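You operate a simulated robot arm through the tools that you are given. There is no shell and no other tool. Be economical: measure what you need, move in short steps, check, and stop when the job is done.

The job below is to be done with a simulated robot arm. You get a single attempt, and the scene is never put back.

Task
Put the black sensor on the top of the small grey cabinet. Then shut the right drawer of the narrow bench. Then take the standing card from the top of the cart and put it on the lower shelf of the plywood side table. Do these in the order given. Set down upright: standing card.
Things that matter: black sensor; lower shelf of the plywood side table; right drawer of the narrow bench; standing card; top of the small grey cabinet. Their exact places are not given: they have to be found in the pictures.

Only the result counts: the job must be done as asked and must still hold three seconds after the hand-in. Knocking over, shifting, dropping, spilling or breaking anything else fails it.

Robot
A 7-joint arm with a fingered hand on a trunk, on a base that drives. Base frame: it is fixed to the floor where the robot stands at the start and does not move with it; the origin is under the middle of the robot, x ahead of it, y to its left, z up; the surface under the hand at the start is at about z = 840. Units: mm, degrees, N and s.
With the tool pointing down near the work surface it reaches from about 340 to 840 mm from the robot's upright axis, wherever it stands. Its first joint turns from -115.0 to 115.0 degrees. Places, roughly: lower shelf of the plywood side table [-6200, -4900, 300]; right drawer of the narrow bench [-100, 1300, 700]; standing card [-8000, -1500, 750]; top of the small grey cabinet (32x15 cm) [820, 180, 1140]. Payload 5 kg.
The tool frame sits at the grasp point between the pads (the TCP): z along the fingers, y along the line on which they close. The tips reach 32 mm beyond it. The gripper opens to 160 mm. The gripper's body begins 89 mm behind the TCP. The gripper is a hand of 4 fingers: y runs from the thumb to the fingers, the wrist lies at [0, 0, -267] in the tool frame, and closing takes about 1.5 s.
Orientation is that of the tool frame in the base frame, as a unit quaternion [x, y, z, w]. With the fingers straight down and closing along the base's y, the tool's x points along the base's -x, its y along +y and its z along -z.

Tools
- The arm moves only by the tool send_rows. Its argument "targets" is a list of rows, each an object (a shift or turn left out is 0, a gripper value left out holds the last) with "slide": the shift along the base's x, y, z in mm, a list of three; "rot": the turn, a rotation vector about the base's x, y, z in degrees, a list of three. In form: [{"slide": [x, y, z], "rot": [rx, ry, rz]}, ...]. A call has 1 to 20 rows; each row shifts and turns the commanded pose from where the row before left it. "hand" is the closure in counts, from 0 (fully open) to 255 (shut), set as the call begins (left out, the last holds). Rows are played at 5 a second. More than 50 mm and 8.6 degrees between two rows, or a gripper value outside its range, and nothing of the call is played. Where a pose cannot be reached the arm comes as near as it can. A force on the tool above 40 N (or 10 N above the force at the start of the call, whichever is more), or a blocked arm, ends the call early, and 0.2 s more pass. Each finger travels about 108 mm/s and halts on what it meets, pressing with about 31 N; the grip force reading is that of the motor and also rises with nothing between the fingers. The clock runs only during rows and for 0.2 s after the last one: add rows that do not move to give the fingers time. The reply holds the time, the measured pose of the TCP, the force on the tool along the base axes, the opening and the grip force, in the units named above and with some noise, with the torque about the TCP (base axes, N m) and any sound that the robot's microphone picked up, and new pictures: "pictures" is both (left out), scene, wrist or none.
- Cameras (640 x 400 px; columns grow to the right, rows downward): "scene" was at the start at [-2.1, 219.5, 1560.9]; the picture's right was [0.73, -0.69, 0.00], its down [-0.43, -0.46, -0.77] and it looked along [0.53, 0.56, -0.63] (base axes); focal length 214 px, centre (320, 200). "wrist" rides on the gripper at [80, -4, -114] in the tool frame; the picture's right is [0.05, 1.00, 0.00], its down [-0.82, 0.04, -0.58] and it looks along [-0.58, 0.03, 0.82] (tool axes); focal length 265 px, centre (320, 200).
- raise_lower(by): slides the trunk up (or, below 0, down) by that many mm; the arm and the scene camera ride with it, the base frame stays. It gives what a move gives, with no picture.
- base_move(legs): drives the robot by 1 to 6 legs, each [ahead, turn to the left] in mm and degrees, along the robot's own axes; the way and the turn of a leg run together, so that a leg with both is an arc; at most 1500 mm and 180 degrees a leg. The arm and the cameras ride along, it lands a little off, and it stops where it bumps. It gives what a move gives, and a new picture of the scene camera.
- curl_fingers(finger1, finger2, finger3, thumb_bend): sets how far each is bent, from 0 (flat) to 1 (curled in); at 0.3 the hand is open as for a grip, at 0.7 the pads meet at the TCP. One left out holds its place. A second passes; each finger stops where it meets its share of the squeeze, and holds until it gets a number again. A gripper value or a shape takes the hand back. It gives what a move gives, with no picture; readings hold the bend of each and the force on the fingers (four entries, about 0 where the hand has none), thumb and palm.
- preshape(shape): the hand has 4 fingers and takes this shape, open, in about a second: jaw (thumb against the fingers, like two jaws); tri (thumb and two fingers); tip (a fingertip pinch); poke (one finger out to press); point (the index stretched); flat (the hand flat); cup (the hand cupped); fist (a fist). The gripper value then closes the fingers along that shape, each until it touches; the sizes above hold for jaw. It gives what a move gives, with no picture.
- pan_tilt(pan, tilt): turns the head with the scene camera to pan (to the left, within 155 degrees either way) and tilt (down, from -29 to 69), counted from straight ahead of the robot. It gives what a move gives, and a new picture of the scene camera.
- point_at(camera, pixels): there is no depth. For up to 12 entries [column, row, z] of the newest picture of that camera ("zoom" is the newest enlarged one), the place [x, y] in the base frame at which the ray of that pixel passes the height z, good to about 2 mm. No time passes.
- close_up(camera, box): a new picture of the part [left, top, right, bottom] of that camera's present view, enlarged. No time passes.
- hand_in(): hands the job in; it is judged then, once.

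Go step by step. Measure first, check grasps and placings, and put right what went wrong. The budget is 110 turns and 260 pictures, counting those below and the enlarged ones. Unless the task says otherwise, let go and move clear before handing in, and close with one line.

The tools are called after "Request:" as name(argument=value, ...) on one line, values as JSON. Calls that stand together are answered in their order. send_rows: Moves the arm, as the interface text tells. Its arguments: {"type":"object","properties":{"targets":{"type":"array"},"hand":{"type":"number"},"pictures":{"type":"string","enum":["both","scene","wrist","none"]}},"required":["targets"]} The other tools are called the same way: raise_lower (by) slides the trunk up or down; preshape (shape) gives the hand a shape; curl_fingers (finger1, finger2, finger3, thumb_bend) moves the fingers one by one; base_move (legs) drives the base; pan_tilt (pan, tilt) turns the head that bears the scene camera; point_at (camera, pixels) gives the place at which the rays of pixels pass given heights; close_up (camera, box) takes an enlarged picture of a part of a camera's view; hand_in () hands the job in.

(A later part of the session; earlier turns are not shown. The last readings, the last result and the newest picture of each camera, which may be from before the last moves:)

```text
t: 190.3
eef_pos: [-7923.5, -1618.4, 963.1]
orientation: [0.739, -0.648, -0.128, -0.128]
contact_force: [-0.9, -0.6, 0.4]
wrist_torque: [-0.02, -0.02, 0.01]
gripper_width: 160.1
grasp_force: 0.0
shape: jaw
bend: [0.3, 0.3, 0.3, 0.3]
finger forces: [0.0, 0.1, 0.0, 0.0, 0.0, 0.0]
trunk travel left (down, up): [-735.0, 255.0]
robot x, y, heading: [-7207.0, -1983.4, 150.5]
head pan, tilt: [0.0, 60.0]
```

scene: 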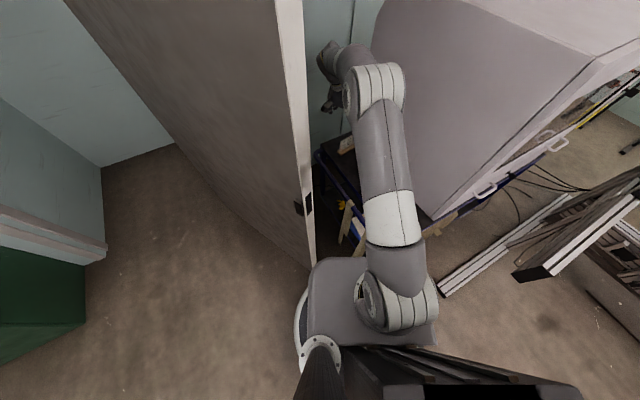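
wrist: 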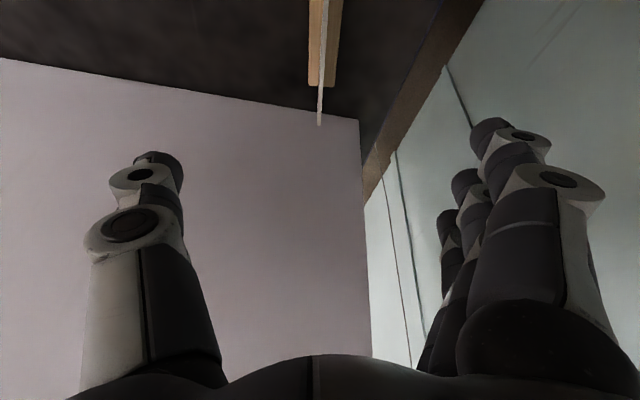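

Reached; the card is seen edge-on at (320–340, 0–125). Verify its line.

Request:
point_at(camera="wrist", pixels=[[319.5, 124, 825], [327, 2, 825], [322, 60, 825], [309, 84, 768], [341, 3, 768], [308, 3, 768], [334, 86, 768]])

Request:
close_up(camera="wrist", box=[270, 0, 390, 130])

```text
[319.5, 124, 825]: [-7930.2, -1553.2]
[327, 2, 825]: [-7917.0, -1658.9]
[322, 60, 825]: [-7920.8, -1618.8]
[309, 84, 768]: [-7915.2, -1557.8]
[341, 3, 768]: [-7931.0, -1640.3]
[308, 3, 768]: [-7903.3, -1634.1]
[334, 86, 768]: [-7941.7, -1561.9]
```

```text
3.08 times, centred on (330, 65) of wrist
```

zoom: 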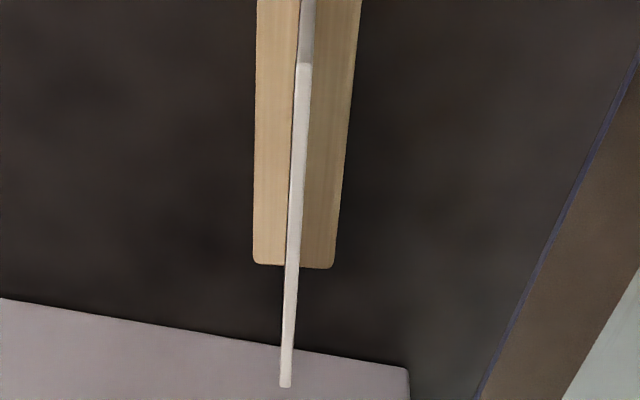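

Aligned with the card (x −7921 at y −1617). Pre-close to ~90 mm and descend to z≈815.

Request:
send_rows(targets=[{"slide": [1, 0, -25]}, {"slide": [1, 0, -30]}, {"slide": [0, 0, -30]}, {"slide": [0, 0, -30]}, {"slide": [0, 0, -20]}, {}], hand=110, pictures="wrist")

```text
t: 191.7
eef_pos: [-7917.6, -1619.0, 828.4]
orientation: [0.739, -0.649, -0.128, -0.128]
contact_force: [0.3, -0.4, 0.4]
wrist_torque: [0.02, -0.02, 0.02]
gripper_width: 91.8
grasp_force: 0.1
shape: jaw
bend: [0.71, 0.71, 0.71, 0.7]
finger forces: [0.0, 0.0, 0.1, 0.0, 0.0, 0.0]
trunk travel left (down, up): [-735.0, 255.0]
robot x, y, heading: [-7206.2, -1984.5, 150.6]
head pan, tilt: [0.0, 60.0]
```

wrist: 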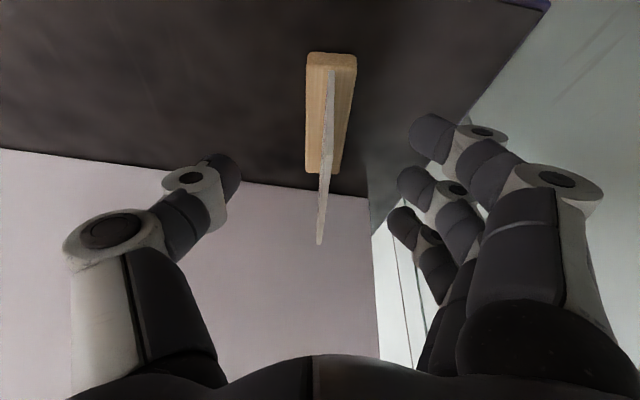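

Card is centred between thumb and fingers. Lower 13 mm and close.

Request:
send_rows(targets=[{"slide": [-3, 0, -7]}, {"slide": [0, 0, -6]}], pictures="none")

Request:
send_rows(targets=[{}, {}, {}, {}, {}, {}, {}], hand=255, pictures="wrist")

```text
t: 192.3
eef_pos: [-7921.8, -1619.1, 816.2]
orientation: [0.74, -0.648, -0.128, -0.128]
contact_force: [-0.6, 0.5, -0.4]
wrist_torque: [-0.02, 0.0, 0.02]
gripper_width: 91.7
grasp_force: 0.0
shape: jaw
bend: [0.71, 0.71, 0.71, 0.7]
finger forces: [0.0, 0.0, 0.0, 0.1, 0.0, 0.0]
trunk travel left (down, up): [-735.0, 255.0]
robot x, y, heading: [-7208.3, -1981.6, 150.5]
head pan, tilt: [0.0, 60.0]
```

```text
t: 193.9
eef_pos: [-7919.8, -1618.7, 815.7]
orientation: [0.739, -0.648, -0.129, -0.127]
contact_force: [-0.6, -0.6, -0.6]
wrist_torque: [0.01, 0.05, -0.02]
gripper_width: 0.1
grasp_force: 31.0
shape: jaw
bend: [0.7, 0.7, 0.7, 0.7]
finger forces: [9.1, 9.4, 9.2, 0.0, 27.4, 0.0]
trunk travel left (down, up): [-735.0, 255.0]
robot x, y, heading: [-7208.2, -1981.3, 150.4]
head pan, tilt: [0.0, 60.0]
```

wrist: 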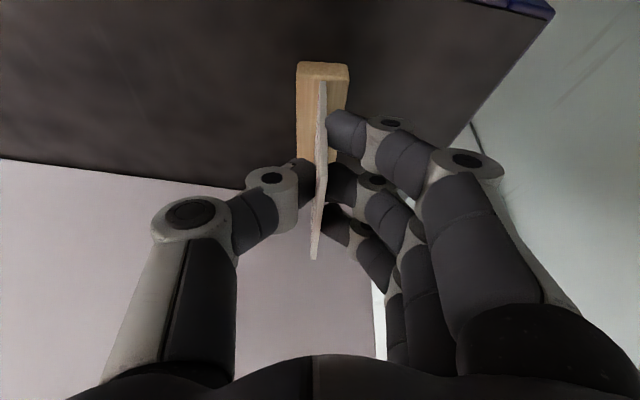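

Forces on all fingers and the card appears clamped. Lift slightly and check.

Request:
send_rows(targets=[{"slide": [0, 0, 10]}, {"slide": [0, 0, 25]}, {"slide": [0, 0, 30]}, {"slide": [0, 0, 30]}], pictures="wrist")

```text
t: 194.9
eef_pos: [-7920.0, -1618.1, 912.2]
orientation: [0.739, -0.648, -0.128, -0.129]
contact_force: [0.2, -0.2, -1.0]
wrist_torque: [-0.02, 0.03, -0.02]
gripper_width: 0.0
grasp_force: 31.2
shape: jaw
bend: [0.7, 0.7, 0.7, 0.7]
finger forces: [9.1, 9.3, 9.3, 0.0, 27.8, 0.0]
trunk travel left (down, up): [-735.0, 255.0]
robot x, y, heading: [-7209.2, -1983.1, 150.7]
head pan, tilt: [0.0, 60.0]
```

wrist: 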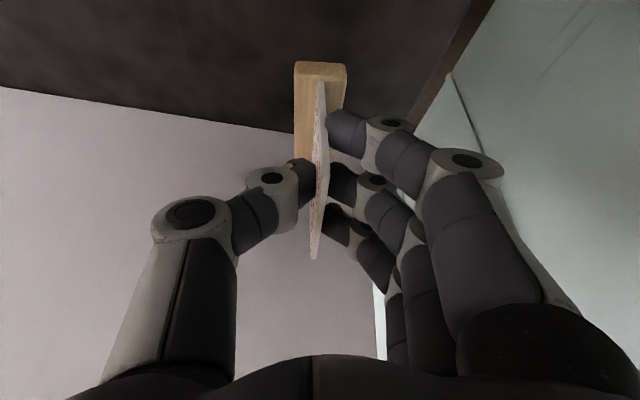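

The card is lifted. Retrace the path up and back.

Request:
send_rows(targets=[{"slide": [5, -5, 30]}, {"slide": [35, -5, 20]}, {"slide": [40, -5, 28]}, {"slide": [40, -5, 28]}, {"slide": [38, 0, 30]}, {"slide": [35, 0, 30]}, {"slide": [35, 0, 30]}, {"slide": [35, 0, 35]}, {"slide": [35, 0, 35]}, {"slide": [30, 0, 38]}, {"slide": [22, 0, 40]}, {}], pictures="wrist")

Request:
raise_lower(by=250)

```text
t: 197.5
eef_pos: [-7572.4, -1638.2, 1255.5]
orientation: [0.74, -0.648, -0.127, -0.128]
contact_force: [-0.2, 0.1, -1.1]
wrist_torque: [-0.04, 0.04, 0.01]
gripper_width: 0.1
grasp_force: 30.8
shape: jaw
bend: [0.7, 0.7, 0.7, 0.7]
finger forces: [9.1, 9.3, 9.3, 0.0, 27.7, 0.0]
trunk travel left (down, up): [-735.0, 255.0]
robot x, y, heading: [-7208.4, -1979.8, 150.3]
head pan, tilt: [0.0, 60.0]
```

wrist: 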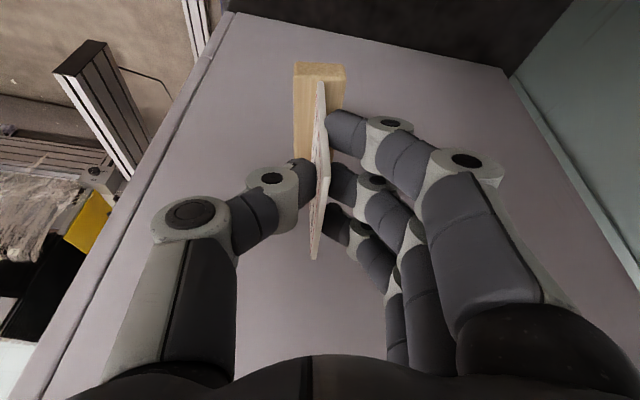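

```text
t: 200.1
eef_pos: [-7571.7, -1638.5, 1504.6]
orientation: [0.74, -0.648, -0.129, -0.127]
contact_force: [-0.4, 0.3, -1.3]
wrist_torque: [0.0, 0.01, 0.01]
gripper_width: 0.1
grasp_force: 30.9
shape: jaw
bend: [0.7, 0.7, 0.7, 0.7]
finger forces: [9.0, 9.4, 9.2, 0.0, 27.7, 0.0]
trunk travel left (down, up): [-985.0, 5.0]
robot x, y, heading: [-7208.0, -1981.9, 150.6]
head pan, tilt: [0.0, 60.0]
```

Back out 600 mm, bring the hand to its natural yaw, and look toward the table.

Request:
base_move(legs=[[-600, 0]])

Request:
send_rows(targets=[{"rot": [0, 0, 8.5]}, {"rot": [0, 0, 8.5]}, {"rot": [0, 0, 8.5]}, {"rot": [0, 0, 8.5]}, {"rot": [0, 0, 8.5]}, {"rot": [0, 0, 8.5]}, {"slide": [0, -30, 0]}, {"slide": [0, -30, 0]}, {}], pictures="wrist")

Request:
pan_tilt(pan=115, tilt=35)

```text
t: 203.5
eef_pos: [-7044.1, -1936.1, 1505.2]
orientation: [0.739, -0.649, -0.128, -0.128]
contact_force: [0.6, 0.1, -0.3]
wrist_torque: [-0.02, 0.01, 0.0]
gripper_width: 0.1
grasp_force: 31.5
shape: jaw
bend: [0.7, 0.7, 0.7, 0.7]
finger forces: [9.1, 9.3, 9.4, 0.1, 27.7, 0.1]
trunk travel left (down, up): [-985.0, 5.0]
robot x, y, heading: [-6679.7, -2278.3, 150.6]
head pan, tilt: [0.0, 60.0]
```

scene: 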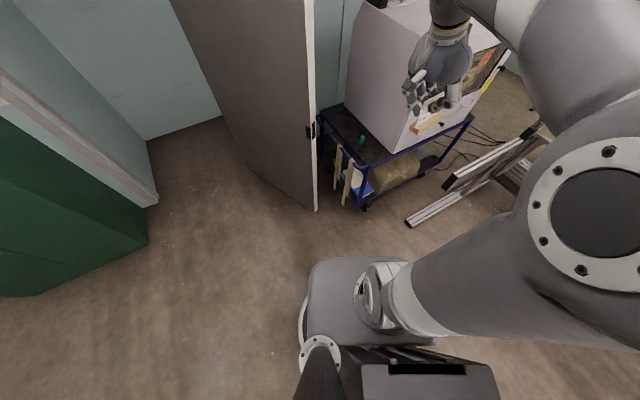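

```text
t: 205.5
eef_pos: [-7042.2, -1983.8, 1506.8]
orientation: [0.946, -0.268, -0.17, -0.059]
contact_force: [1.6, 0.8, -0.7]
wrist_torque: [-0.06, 0.01, 0.02]
gripper_width: 0.0
grasp_force: 30.2
shape: jaw
bend: [0.7, 0.7, 0.7, 0.7]
finger forces: [9.5, 9.8, 9.6, 0.1, 28.8, 0.0]
out of reach, approached as far as the arm can: row 8
trunk travel left (down, up): [-985.0, 5.0]
robot x, y, heading: [-6684.2, -2277.5, 150.6]
head pan, tilt: [0.0, 60.0]
```

wrist: 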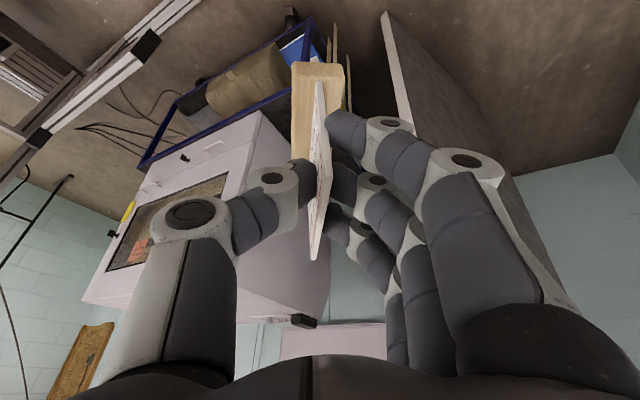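

```text
t: 207.4
eef_pos: [-7045.1, -1986.7, 1507.0]
orientation: [0.946, -0.267, -0.17, -0.06]
contact_force: [0.5, -0.2, -1.3]
wrist_torque: [-0.02, -0.05, -0.01]
gripper_width: 0.0
grasp_force: 30.5
shape: jaw
bend: [0.7, 0.7, 0.7, 0.7]
finger forces: [9.6, 9.8, 9.5, 0.0, 28.8, 0.1]
trunk travel left (down, up): [-985.0, 5.0]
robot x, y, heading: [-6682.4, -2280.0, 150.2]
head pan, tilt: [115.0, 35.0]
```

scene: 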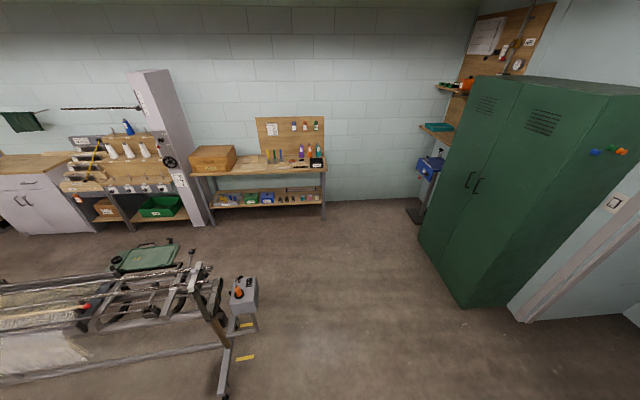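

Request:
close_up(camera="scene", box=[180, 110, 340, 230])

Request:
point_at(camera="scene", pixels=[[324, 219, 0], [213, 226, 0], [326, 172, 800], [190, 175, 800], [245, 332, 0], [222, 397, 0], [258, 300, 700], [215, 205, 300], [322, 203, 300], [461, 307, 0], [415, 222, 0]])

```text
3.33 times, centred on (260, 170) of scene
```

zoom: 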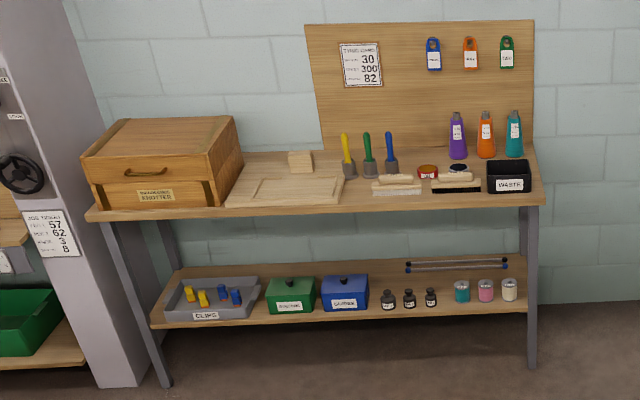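

```text
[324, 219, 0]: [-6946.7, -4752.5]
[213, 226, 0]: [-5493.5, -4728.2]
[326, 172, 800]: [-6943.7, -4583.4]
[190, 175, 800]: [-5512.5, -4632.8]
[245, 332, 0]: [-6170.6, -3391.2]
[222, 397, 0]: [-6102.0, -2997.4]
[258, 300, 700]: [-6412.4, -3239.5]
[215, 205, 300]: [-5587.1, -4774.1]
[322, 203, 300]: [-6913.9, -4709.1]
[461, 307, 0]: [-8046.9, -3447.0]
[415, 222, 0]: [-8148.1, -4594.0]
```

Table: x −6945…−5500, front y≈−4740, top ≈745, shelf ≈300. A free gap lies between the third black bottle and the teal jar (x≈−6610). I'll go around the control box to about (−6620,−3950), facing −y.

Request:
base_move(legs=[[0, 110], [1040, 0]])

```text
t: 217.3
eef_pos: [-7017.5, -3728.3, 1506.0]
orientation: [0.767, 0.615, -0.149, 0.104]
contact_force: [0.7, 0.5, -1.5]
wrist_torque: [0.04, 0.0, -0.02]
gripper_width: 0.1
grasp_force: 30.9
shape: jaw
bend: [0.7, 0.7, 0.7, 0.7]
finger forces: [9.4, 9.7, 9.6, 0.1, 28.9, 0.0]
trunk travel left (down, up): [-985.0, 5.0]
robot x, y, heading: [-6861.1, -3288.3, -100.3]
head pan, tilt: [115.0, 35.0]
```

scene: 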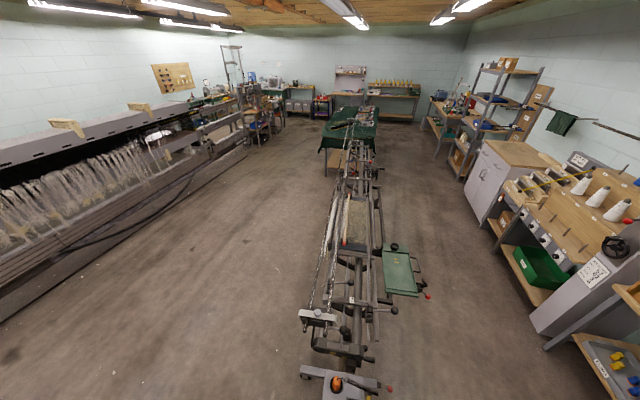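

Request:
base_move(legs=[[0, 31], [700, 0], [0, -21]])

Request:
pan_tilt(pan=0, tilt=50)

```text
t: 223.8
eef_pos: [-6694.0, -4402.1, 1506.8]
orientation: [0.711, 0.679, -0.139, 0.117]
contact_force: [-0.7, -0.1, -0.6]
wrist_torque: [0.03, -0.03, 0.02]
gripper_width: 0.0
grasp_force: 31.6
shape: jaw
bend: [0.7, 0.7, 0.7, 0.7]
finger forces: [9.5, 9.8, 9.6, 0.1, 28.7, 0.0]
trunk travel left (down, up): [-985.0, 5.0]
robot x, y, heading: [-6615.0, -3938.5, -90.7]
head pan, tilt: [115.0, 35.0]
```

scene: 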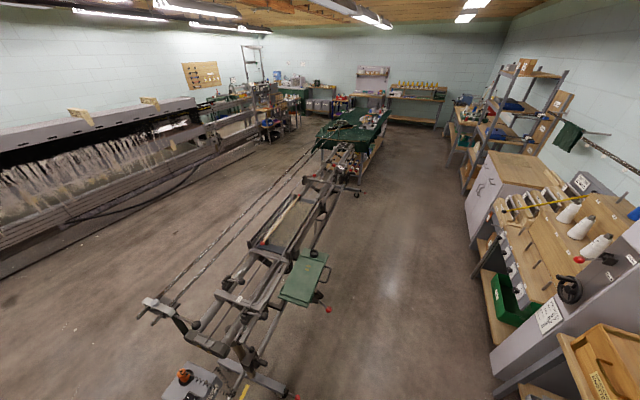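

```text
t: 225.8
eef_pos: [-6693.5, -4402.1, 1507.6]
orientation: [0.712, 0.679, -0.139, 0.116]
contact_force: [0.3, 0.0, -1.3]
wrist_torque: [0.02, 0.0, -0.01]
gripper_width: 0.0
grasp_force: 31.1
shape: jaw
bend: [0.7, 0.7, 0.7, 0.7]
finger forces: [9.5, 9.8, 9.5, 0.1, 28.8, 0.1]
trunk travel left (down, up): [-985.0, 5.0]
robot x, y, heading: [-6612.9, -3941.1, -90.5]
head pan, tilt: [0.0, 50.0]
```

scene: 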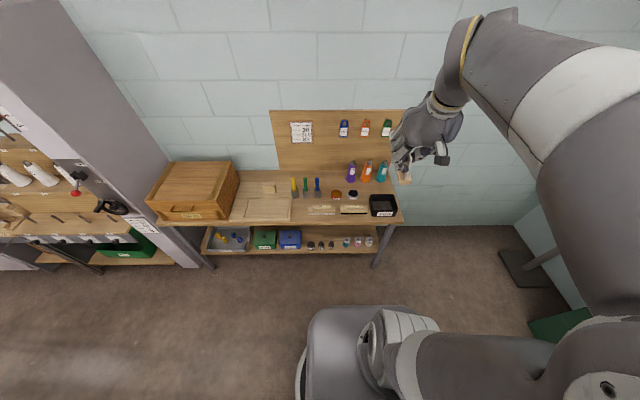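

Lower the trunk (the hand is 300 mm in front of the table), then look at the shelf.

Request:
raise_lower(by=-400)

Request:
raise_lower(by=-300)

Request:
pan_tilt(pan=5, tilt=40)

Request:
close_up(camera="scene", box=[200, 150, 440, 300])

```text
t: 229.6
eef_pos: [-6694.0, -4403.5, 1099.9]
orientation: [0.712, 0.68, -0.132, 0.111]
contact_force: [-0.4, 0.9, -0.7]
wrist_torque: [0.01, -0.01, -0.01]
gripper_width: 0.0
grasp_force: 31.2
shape: jaw
bend: [0.7, 0.7, 0.7, 0.7]
finger forces: [9.5, 9.7, 9.6, 0.1, 28.8, 0.0]
trunk travel left (down, up): [-585.0, 405.0]
robot x, y, heading: [-6615.4, -3938.6, -90.8]
head pan, tilt: [0.0, 50.0]
```

```text
t: 231.7
eef_pos: [-6669.6, -4298.2, 739.2]
orientation: [0.724, 0.69, 0.024, 0.004]
contact_force: [0.2, -1.0, -0.3]
wrist_torque: [0.06, -0.04, 0.01]
gripper_width: 0.0
grasp_force: 30.9
shape: jaw
bend: [0.7, 0.7, 0.7, 0.7]
finger forces: [9.3, 9.7, 9.2, 0.0, 28.6, 0.0]
trunk travel left (down, up): [-378.0, 612.0]
robot x, y, heading: [-6612.3, -3941.0, -90.7]
head pan, tilt: [0.0, 50.0]
stopped: the arm was blocked; the commanded pose is now the measured one
```

```text
t: 232.4
eef_pos: [-6669.0, -4296.1, 739.3]
orientation: [0.724, 0.689, 0.026, 0.001]
contact_force: [0.0, 0.8, -1.3]
wrist_torque: [-0.04, 0.04, -0.01]
gripper_width: 0.1
grasp_force: 31.2
shape: jaw
bend: [0.7, 0.7, 0.7, 0.7]
finger forces: [9.3, 9.8, 9.3, 0.0, 28.5, 0.1]
trunk travel left (down, up): [-378.0, 612.0]
robot x, y, heading: [-6613.7, -3944.5, -90.6]
head pan, tilt: [5.0, 40.0]
```

scene: 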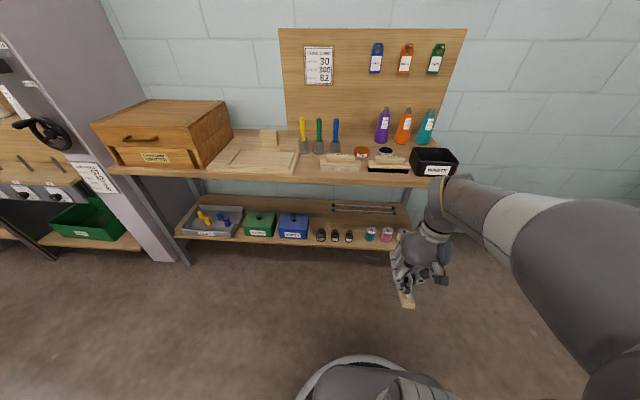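

```text
2.67 times, centred on (320, 225) of scene
```

zoom: 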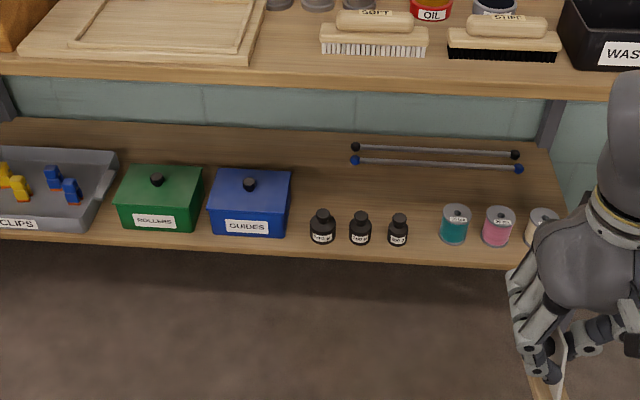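

The arm was blocked at some link while lowering (no force on the tool), and the tool's tilt was lost. Look at the elbow side.

Request:
pan_tilt(pan=-45, tilt=50)

Request:
send_rows(targets=[{}], pictures="wrist")

```text
t: 233.6
eef_pos: [-6668.7, -4297.3, 737.5]
orientation: [0.724, 0.689, 0.026, 0.002]
contact_force: [-0.5, 0.6, -0.3]
wrist_torque: [-0.01, 0.0, 0.02]
gripper_width: 0.1
grasp_force: 30.8
shape: jaw
bend: [0.7, 0.7, 0.7, 0.7]
finger forces: [9.3, 9.8, 9.3, 0.0, 28.5, 0.1]
trunk travel left (down, up): [-378.0, 612.0]
robot x, y, heading: [-6610.5, -3941.2, -90.8]
head pan, tilt: [-45.0, 50.0]
```

scene: 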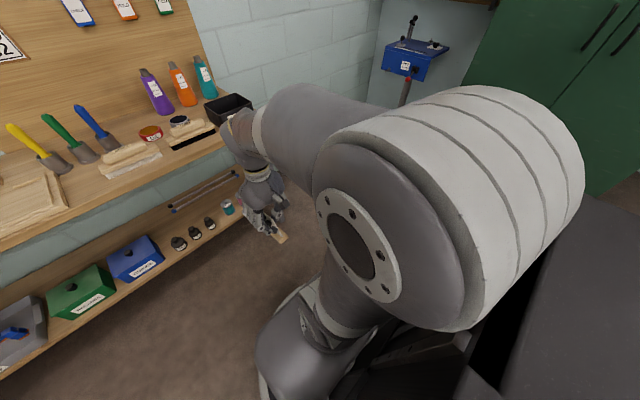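

```text
t: 233.9
eef_pos: [-6670.0, -4297.5, 738.3]
orientation: [0.724, 0.69, 0.027, 0.001]
contact_force: [-0.4, 1.2, -1.1]
wrist_torque: [0.0, 0.02, 0.0]
gripper_width: 0.0
grasp_force: 30.9
shape: jaw
bend: [0.7, 0.7, 0.7, 0.7]
finger forces: [9.3, 9.8, 9.3, 0.1, 28.5, 0.0]
trunk travel left (down, up): [-378.0, 612.0]
robot x, y, heading: [-6616.3, -3943.7, -90.5]
head pan, tilt: [-45.0, 50.0]
```

wrist: 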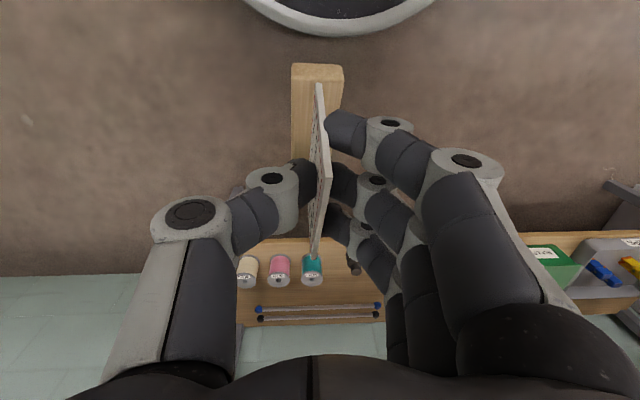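

The tool is free; likely the elbow met the robot's own body. I'll raise 200, extend the arm forward and left, and restore the tilt so that the card is upright.

Request:
raise_lower(by=200)

Request:
send_rows(targets=[{"slide": [10, -30, 0], "rot": [-5.75, 0.9, 0.7]}, {"slide": [12, -30, 0], "rot": [-5.75, 0.9, 0.7]}, {"slide": [12, -30, 0], "rot": [-5.75, 0.8, 0.7]}, {"slide": [12, -30, 0], "rot": [-5.75, 0.8, 0.6]}, {"slide": [12, -33, 0]}, {}])

```text
t: 236.1
eef_pos: [-6670.1, -4301.6, 938.5]
orientation: [0.724, 0.69, 0.02, 0.006]
contact_force: [0.1, 0.0, -0.8]
wrist_torque: [-0.01, 0.01, -0.01]
gripper_width: 0.0
grasp_force: 31.0
shape: jaw
bend: [0.7, 0.7, 0.7, 0.7]
finger forces: [9.3, 9.7, 9.3, 0.0, 28.5, 0.1]
trunk travel left (down, up): [-578.0, 412.0]
robot x, y, heading: [-6612.3, -3938.8, -90.8]
head pan, tilt: [-45.0, 50.0]
```

```text
t: 237.5
eef_pos: [-6609.5, -4458.3, 938.4]
orientation: [0.692, 0.697, -0.138, 0.13]
contact_force: [-0.9, -0.8, -1.0]
wrist_torque: [0.02, 0.01, 0.02]
gripper_width: 0.0
grasp_force: 30.8
shape: jaw
bend: [0.7, 0.7, 0.7, 0.7]
finger forces: [9.2, 9.8, 9.2, 0.0, 28.1, 0.1]
trunk travel left (down, up): [-578.0, 412.0]
robot x, y, heading: [-6612.7, -3938.0, -90.8]
head pan, tilt: [-45.0, 50.0]
```

scene: 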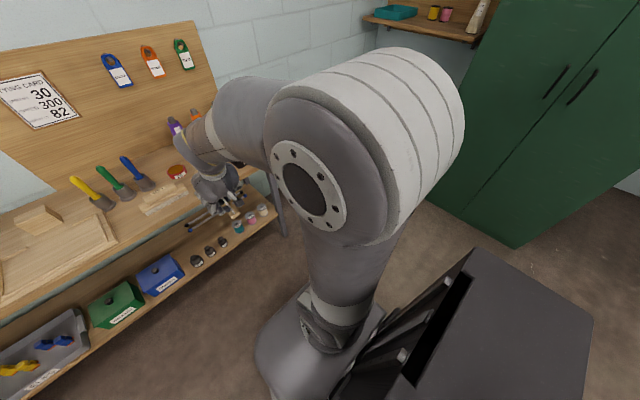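
wrist: 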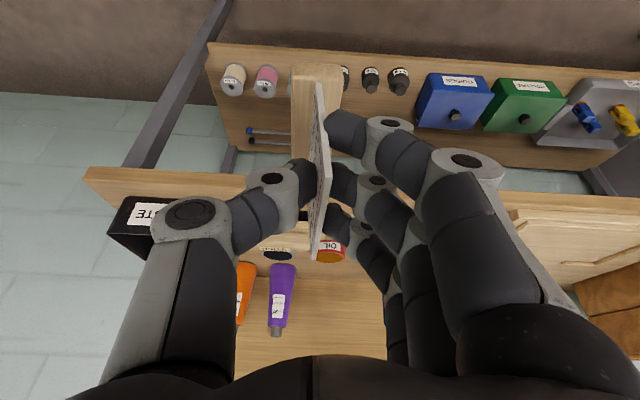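

Orientation is right (within 1°) and the elbow is now forward. Lower 350.

Request:
raise_lower(by=-350)

Request:
pan_tilt(pan=0, tilt=45)

Request:
send_rows(targets=[{}], pictures="wrist")

```text
t: 240.9
eef_pos: [-6609.8, -4456.6, 589.2]
orientation: [0.691, 0.697, -0.14, 0.13]
contact_force: [-0.8, 0.2, -1.2]
wrist_torque: [0.03, -0.01, 0.0]
gripper_width: 0.2
grasp_force: 31.8
shape: jaw
bend: [0.7, 0.7, 0.7, 0.7]
finger forces: [9.2, 9.7, 9.2, 0.0, 28.1, 0.0]
trunk travel left (down, up): [-228.0, 762.0]
robot x, y, heading: [-6613.2, -3940.3, -90.6]
head pan, tilt: [-45.0, 50.0]
```

```text
t: 242.1
eef_pos: [-6611.2, -4456.3, 590.6]
orientation: [0.691, 0.697, -0.139, 0.129]
contact_force: [0.0, -0.3, -0.4]
wrist_torque: [0.01, 0.02, 0.01]
gripper_width: 0.2
grasp_force: 30.7
shape: jaw
bend: [0.7, 0.7, 0.7, 0.7]
finger forces: [9.2, 9.7, 9.2, 0.1, 28.0, 0.0]
trunk travel left (down, up): [-228.0, 762.0]
robot x, y, heading: [-6611.4, -3941.8, -90.5]
head pan, tilt: [0.0, 45.0]
```

scene: 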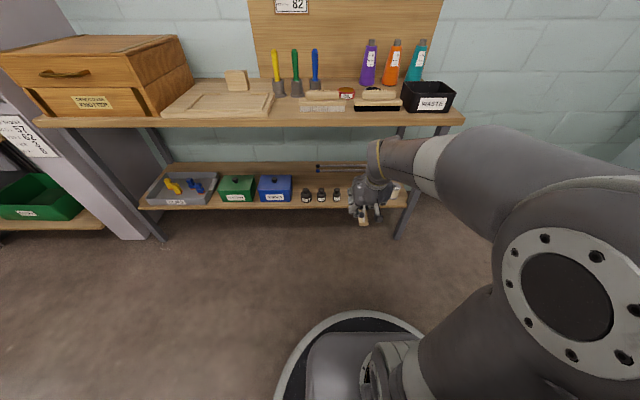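

```text
t: 242.5
eef_pos: [-6611.7, -4457.2, 589.0]
orientation: [0.691, 0.697, -0.139, 0.13]
contact_force: [0.2, -0.5, -1.7]
wrist_torque: [0.01, -0.03, 0.03]
gripper_width: 0.2
grasp_force: 30.6
shape: jaw
bend: [0.7, 0.7, 0.7, 0.7]
finger forces: [9.2, 9.7, 9.2, 0.0, 28.2, 0.0]
trunk travel left (down, up): [-228.0, 762.0]
robot x, y, heading: [-6614.3, -3941.3, -90.6]
head pan, tilt: [0.0, 45.0]
```

wrist: 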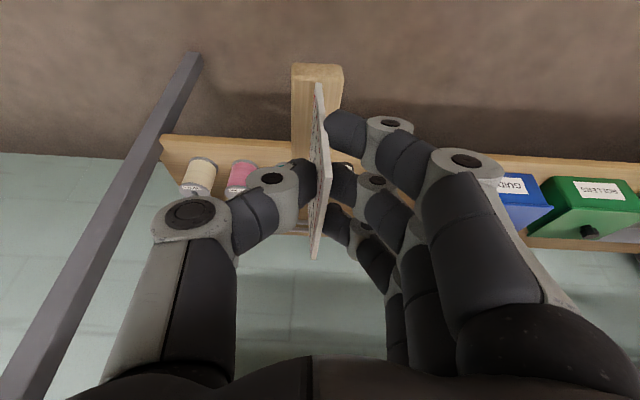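

Zoom on the gap from both cameras.

Request:
close_up(camera="scene", box=[280, 150, 420, 235])

Request:
point_at(camera="scene", pixels=[[306, 202, 300], [321, 201, 300], [337, 201, 300], [337, 208, 300], [404, 208, 300], [140, 207, 300], [165, 165, 300]])

Request:
point_at(camera="wrist", pixels=[[200, 160, 350], [184, 190, 300], [240, 165, 350], [228, 190, 300], [161, 135, 300], [345, 165, 350], [250, 138, 300]])

```text
4.57 times, centred on (350, 192) of scene
```

zoom: 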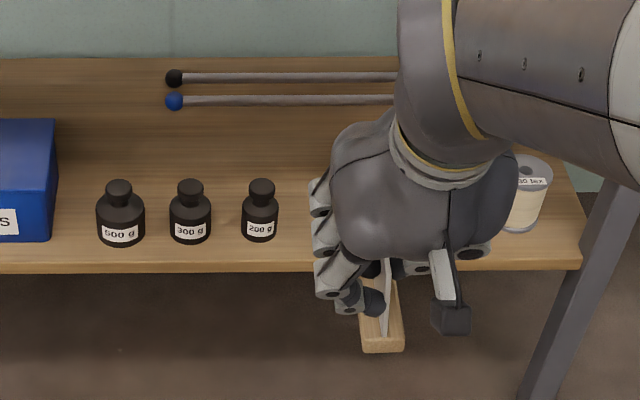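

```text
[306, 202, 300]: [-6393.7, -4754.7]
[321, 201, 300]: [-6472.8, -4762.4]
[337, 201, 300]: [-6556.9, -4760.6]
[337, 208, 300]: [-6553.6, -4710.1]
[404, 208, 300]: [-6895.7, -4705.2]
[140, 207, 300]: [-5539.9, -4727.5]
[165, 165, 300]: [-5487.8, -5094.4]
```

```text
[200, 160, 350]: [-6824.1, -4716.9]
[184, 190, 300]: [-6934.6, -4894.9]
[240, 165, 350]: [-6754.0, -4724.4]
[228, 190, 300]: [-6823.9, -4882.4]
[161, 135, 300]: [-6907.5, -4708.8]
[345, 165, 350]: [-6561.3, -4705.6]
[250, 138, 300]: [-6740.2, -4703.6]
```

Gap between bottle 3 (right edge ≈ −6579) and teal jar (≈ −6650): centre ≈ −6613. Check the tabletop edge height against known front y.

Request:
point_at(camera="scene", pixels=[[300, 116, 745], [300, 127, 715], [300, 127, 745], [300, 116, 780], [398, 238, 0], [163, 241, 0], [398, 130, 715]])

Request:
close_up(camera="scene", box=[260, 80, 480, 230])

```text
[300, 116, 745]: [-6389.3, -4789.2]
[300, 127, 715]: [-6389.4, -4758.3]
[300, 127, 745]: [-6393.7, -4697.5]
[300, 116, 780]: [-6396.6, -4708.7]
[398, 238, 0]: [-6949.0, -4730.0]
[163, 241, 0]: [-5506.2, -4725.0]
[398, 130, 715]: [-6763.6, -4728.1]
```

```text
2.67 times, centred on (370, 155) of scene
```

zoom: 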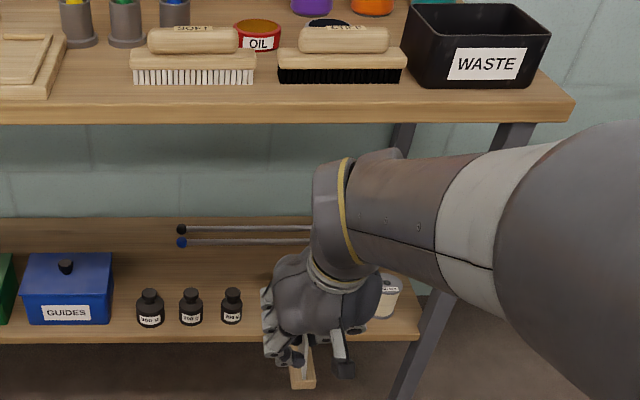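

Tabletop underside ≈740, so there is room. I'll go low (card bottom ≈ 320) and slide the card in from the front between bottle 3 and the teal jar. Lower 205, then drive ahead 180.

Request:
raise_lower(by=-205)

Request:
base_move(legs=[[170, 0]])

Request:
send_rows(targets=[{}], pictures="wrist")

```text
t: 244.7
eef_pos: [-6610.6, -4457.7, 384.8]
orientation: [0.692, 0.697, -0.139, 0.13]
contact_force: [-0.2, -1.3, -0.6]
wrist_torque: [0.0, -0.01, 0.0]
gripper_width: 0.1
grasp_force: 31.2
shape: jaw
bend: [0.7, 0.7, 0.7, 0.7]
finger forces: [9.1, 9.7, 9.2, 0.0, 28.1, 0.0]
trunk travel left (down, up): [-23.0, 967.0]
robot x, y, heading: [-6615.6, -3941.5, -90.6]
head pan, tilt: [0.0, 45.0]
```

```text
t: 246.2
eef_pos: [-6612.7, -4630.1, 384.8]
orientation: [0.691, 0.697, -0.139, 0.13]
contact_force: [0.0, -0.6, -0.1]
wrist_torque: [0.05, 0.01, -0.03]
gripper_width: 0.1
grasp_force: 31.0
shape: jaw
bend: [0.7, 0.7, 0.7, 0.7]
finger forces: [9.3, 9.7, 9.2, 0.1, 28.1, 0.0]
trunk travel left (down, up): [-23.0, 967.0]
robot x, y, heading: [-6610.9, -4114.0, -90.4]
head pan, tilt: [0.0, 45.0]
```

scene: 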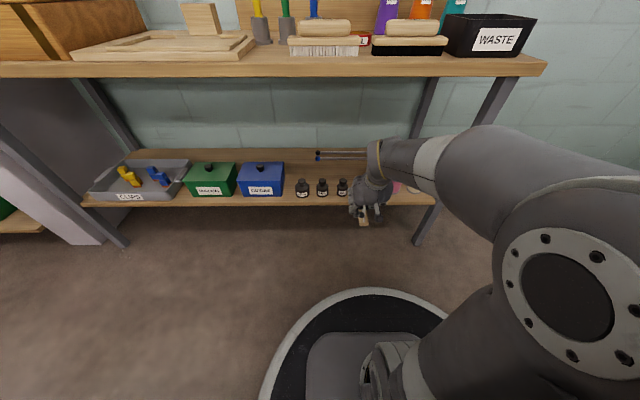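

```text
t: 246.6
eef_pos: [-6612.0, -4631.0, 385.2]
orientation: [0.692, 0.697, -0.14, 0.129]
contact_force: [0.9, -0.4, -0.4]
wrist_torque: [0.01, -0.02, -0.03]
gripper_width: 0.3
grasp_force: 30.6
shape: jaw
bend: [0.7, 0.7, 0.7, 0.7]
finger forces: [9.2, 9.7, 9.2, 0.0, 28.1, 0.0]
trunk travel left (down, up): [-23.0, 967.0]
robot x, y, heading: [-6617.1, -4115.2, -90.6]
head pan, tilt: [0.0, 45.0]
```

wrist: 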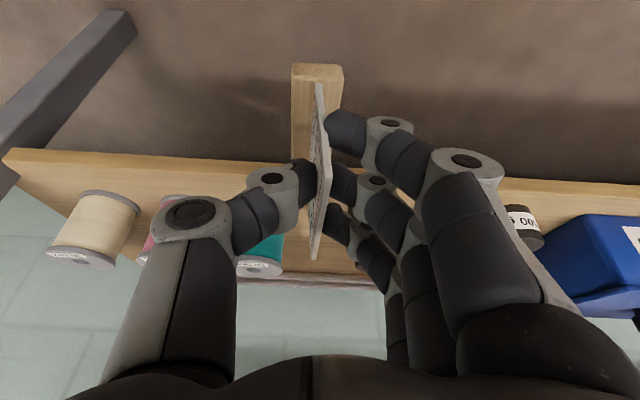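

Card's leading edge is at the shelf's front. Measure the teal jar's side and bottle positions now.

Request:
close_up(camera="wrist", box=[220, 150, 420, 300])

Request:
close_up(camera="scene", box=[280, 140, 450, 240])

Request:
point_at(camera="scene", pixels=[[302, 196, 300], [322, 195, 300], [342, 195, 300], [348, 188, 320], [349, 205, 300], [337, 188, 320]])

Request:
point_at(camera="wrist", pixels=[[284, 240, 300], [282, 268, 355], [236, 265, 355], [150, 235, 300], [160, 195, 300]])

```text
2.67 times, centred on (320, 225) of wrist
```

zoom: 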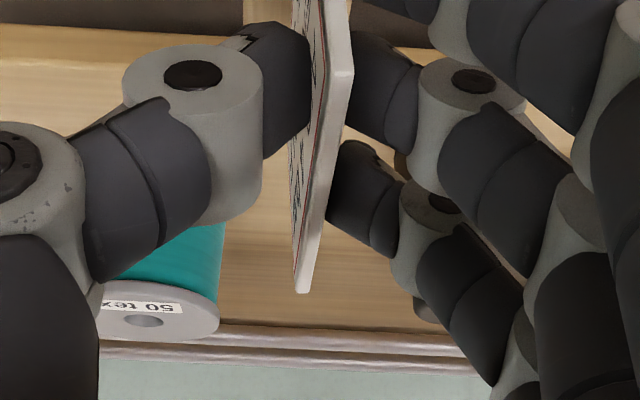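

```text
3.76 times, centred on (365, 190) of scene
```

zoom: 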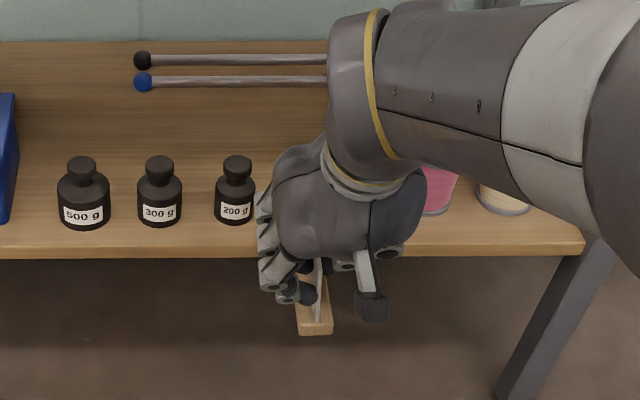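

```text
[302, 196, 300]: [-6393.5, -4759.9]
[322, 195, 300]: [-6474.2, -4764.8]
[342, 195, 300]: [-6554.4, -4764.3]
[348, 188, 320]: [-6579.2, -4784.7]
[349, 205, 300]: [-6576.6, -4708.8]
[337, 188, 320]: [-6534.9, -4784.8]
```

```text
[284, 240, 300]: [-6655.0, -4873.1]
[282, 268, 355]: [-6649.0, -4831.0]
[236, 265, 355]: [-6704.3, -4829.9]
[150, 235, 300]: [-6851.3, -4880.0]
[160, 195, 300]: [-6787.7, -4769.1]
```

Gap is −6578…−6648; the hand is centred at −6612. Slide the card in by 120 mm at this height.

Request:
send_rows(targets=[{"slide": [0, -25, 0]}, {"slide": [0, -25, 0]}, {"slide": [0, -25, 0]}, {"slide": [0, -20, 0]}, {}])

```text
t: 247.8
eef_pos: [-6612.2, -4726.8, 384.2]
orientation: [0.691, 0.697, -0.139, 0.13]
contact_force: [0.2, 4.1, 7.0]
wrist_torque: [0.36, 0.1, -0.09]
gripper_width: 0.0
grasp_force: 31.1
shape: jaw
bend: [0.71, 0.7, 0.69, 0.74]
finger forces: [7.8, 12.0, 9.1, 0.0, 26.6, 0.0]
trunk travel left (down, up): [-23.0, 967.0]
robot x, y, heading: [-6617.8, -4112.5, -90.5]
head pan, tilt: [0.0, 45.0]
```

scene: 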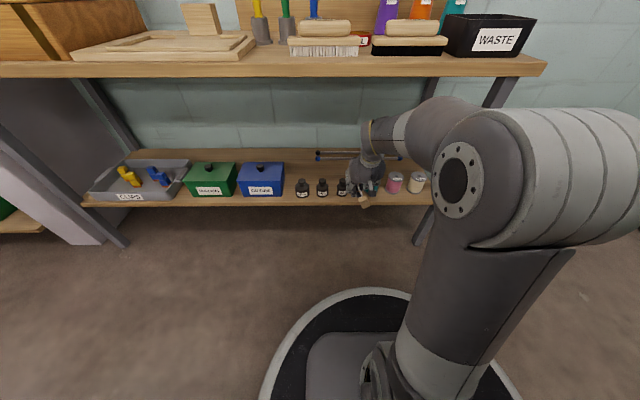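
wrist: 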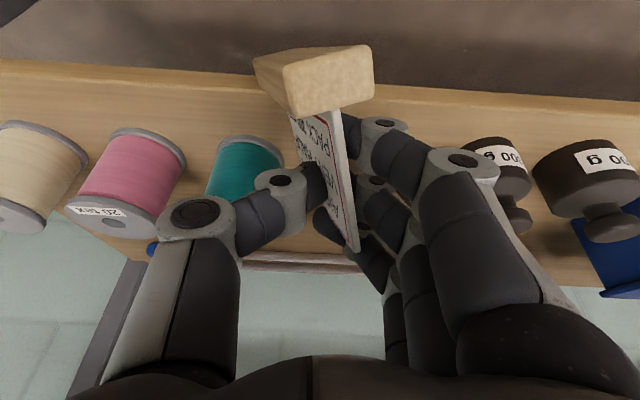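

The card met the shelf's edge and turned in the grip; force 7 N. Back out at once and inspect.

Request:
send_rows(targets=[{"slide": [0, 25, 4]}, {"slide": [0, 25, 4]}, {"slide": [0, 30, 4]}, {"slide": [0, 30, 4]}, {}])

Request:
close_up(camera="scene", box=[290, 150, 440, 240])

Request:
close_up(camera="wrist", box=[200, 30, 440, 270])

```text
t: 248.9
eef_pos: [-6613.0, -4614.7, 401.9]
orientation: [0.691, 0.697, -0.139, 0.13]
contact_force: [-1.1, -0.5, -0.8]
wrist_torque: [-0.01, -0.01, 0.01]
gripper_width: 0.0
grasp_force: 30.7
shape: jaw
bend: [0.71, 0.7, 0.7, 0.74]
finger forces: [7.5, 11.2, 13.2, 0.0, 23.1, 0.0]
trunk travel left (down, up): [-23.0, 967.0]
robot x, y, heading: [-6615.9, -4116.9, -90.7]
head pan, tilt: [0.0, 45.0]
```

scene: 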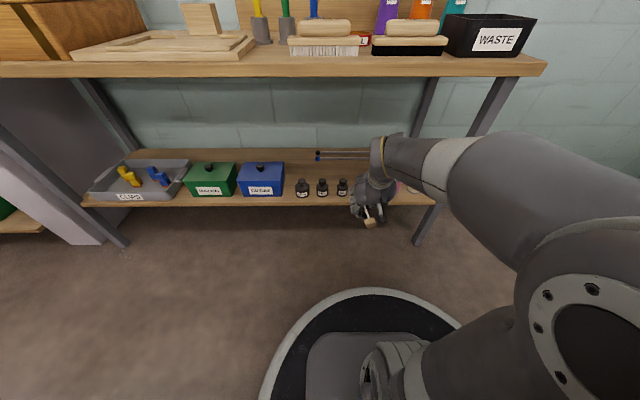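
wrist: 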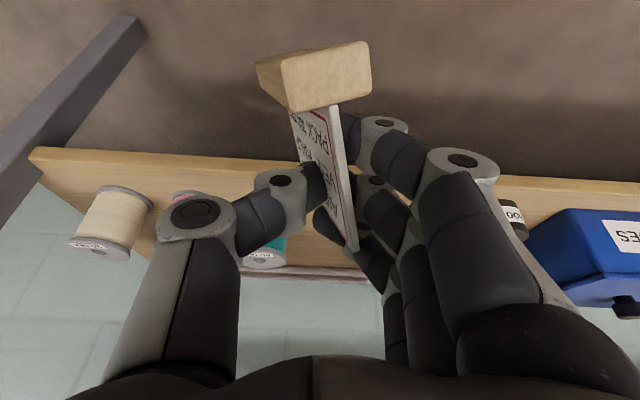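

```text
4.27 times, centred on (365, 195) of scene
```

zoom: 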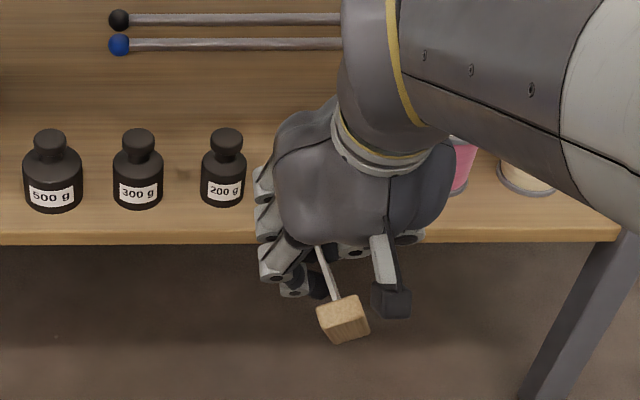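

```text
1.67 times, centred on (320, 150) of wrist
```

zoom: 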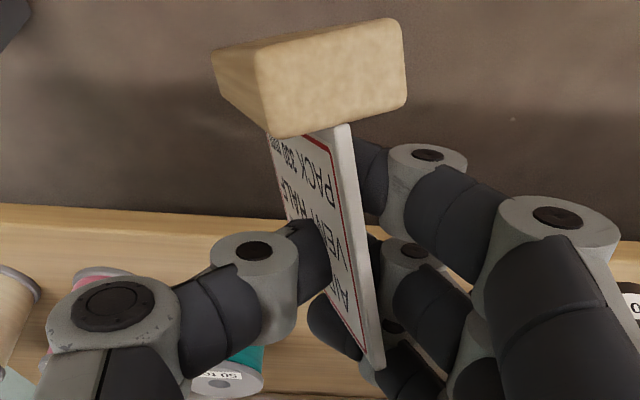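

The card pivoted about 52° in the grip, base toward the robot (still held); shelf items are untouched. Pitching the hand further toward horizontal will set it upright again. Back the base 280 mm and pitch while extending.

Request:
base_move(legs=[[-280, 0]])

Request:
send_rows(targets=[{"slide": [0, -30, 5], "rot": [-6.5, 0, 0]}, {"slide": [0, -30, 5], "rot": [-6.5, 0, 0]}, {"slide": [0, -30, 5], "rot": [-6.5, 0, 0]}, {"slide": [0, -30, 5], "rot": [-6.5, 0, 0]}, {"slide": [0, -30, 0], "rot": [-6.5, 0, 0]}, {"slide": [0, -30, 0], "rot": [-6.5, 0, 0]}, {"slide": [0, -20, 0], "rot": [-6.5, 0, 0]}, {"slide": [0, -20, 0], "rot": [-6.5, 0, 0]}, {}])

```text
t: 250.9
eef_pos: [-6609.7, -4339.0, 400.9]
orientation: [0.692, 0.697, -0.139, 0.129]
contact_force: [0.3, -0.7, -0.2]
wrist_torque: [-0.02, 0.0, 0.02]
gripper_width: 0.0
grasp_force: 31.3
shape: jaw
bend: [0.71, 0.7, 0.7, 0.74]
finger forces: [7.4, 11.4, 13.2, 0.0, 23.1, 0.0]
trunk travel left (down, up): [-23.0, 967.0]
robot x, y, heading: [-6611.4, -3837.8, -90.4]
head pan, tilt: [0.0, 45.0]
```

scene: 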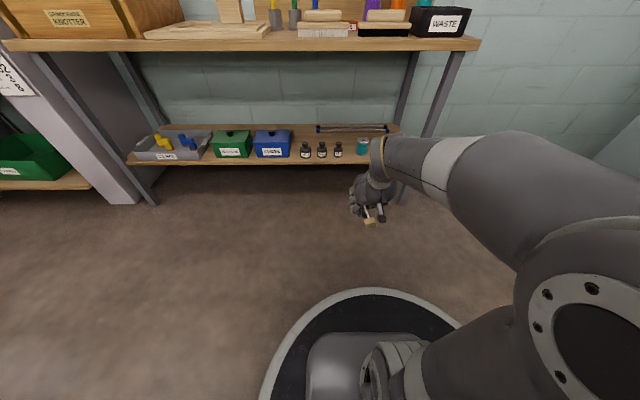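

```text
t: 252.9
eef_pos: [-6611.2, -4543.4, 417.6]
orientation: [0.577, 0.579, -0.407, 0.407]
contact_force: [-0.4, 0.1, -0.6]
wrist_torque: [0.04, 0.04, -0.02]
gripper_width: 0.1
grasp_force: 30.9
shape: jaw
bend: [0.71, 0.69, 0.7, 0.74]
finger forces: [7.5, 12.1, 11.1, 0.0, 23.0, 0.0]
out of reach, approached as far as the arm can: row 5
trunk travel left (down, up): [-23.0, 967.0]
robot x, y, heading: [-6607.9, -3836.6, -90.7]
head pan, tilt: [0.0, 45.0]
```

scene: 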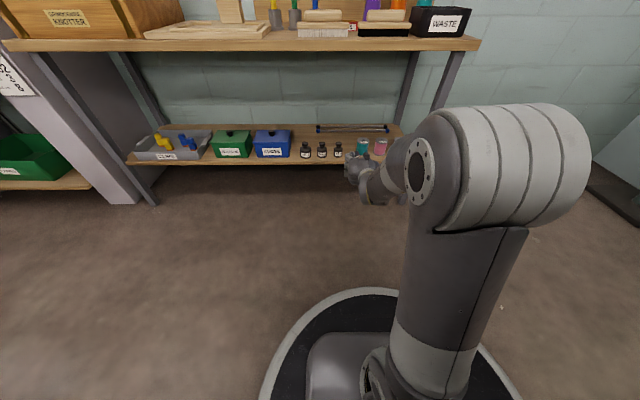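
wrist: 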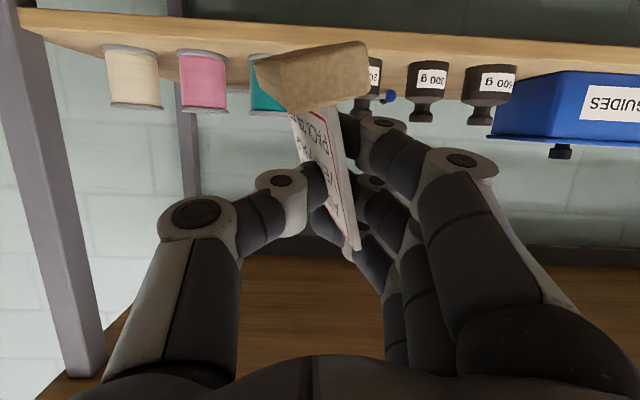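

All reachable: the tool is now near horizontal, z=417, and the card looks roughly upright. Zoom to gauge the card's attitude.

Request:
close_up(camera="wrist", box=[220, 20, 420, 260])

Request:
close_up(camera="scene", box=[300, 110, 440, 220])

```text
1.67 times, centred on (320, 140) of wrist
```

zoom: 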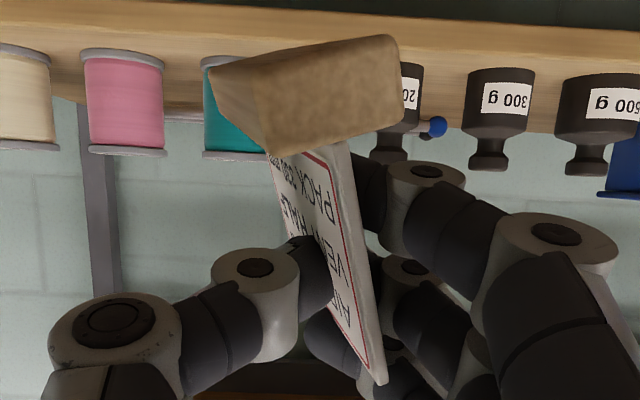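

```text
3.64 times, centred on (370, 165) of scene
```

zoom: 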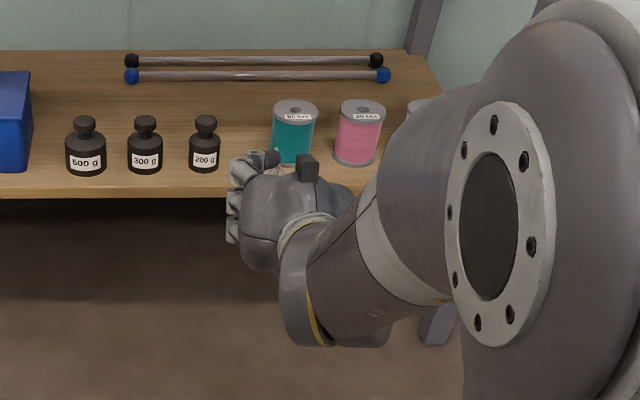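

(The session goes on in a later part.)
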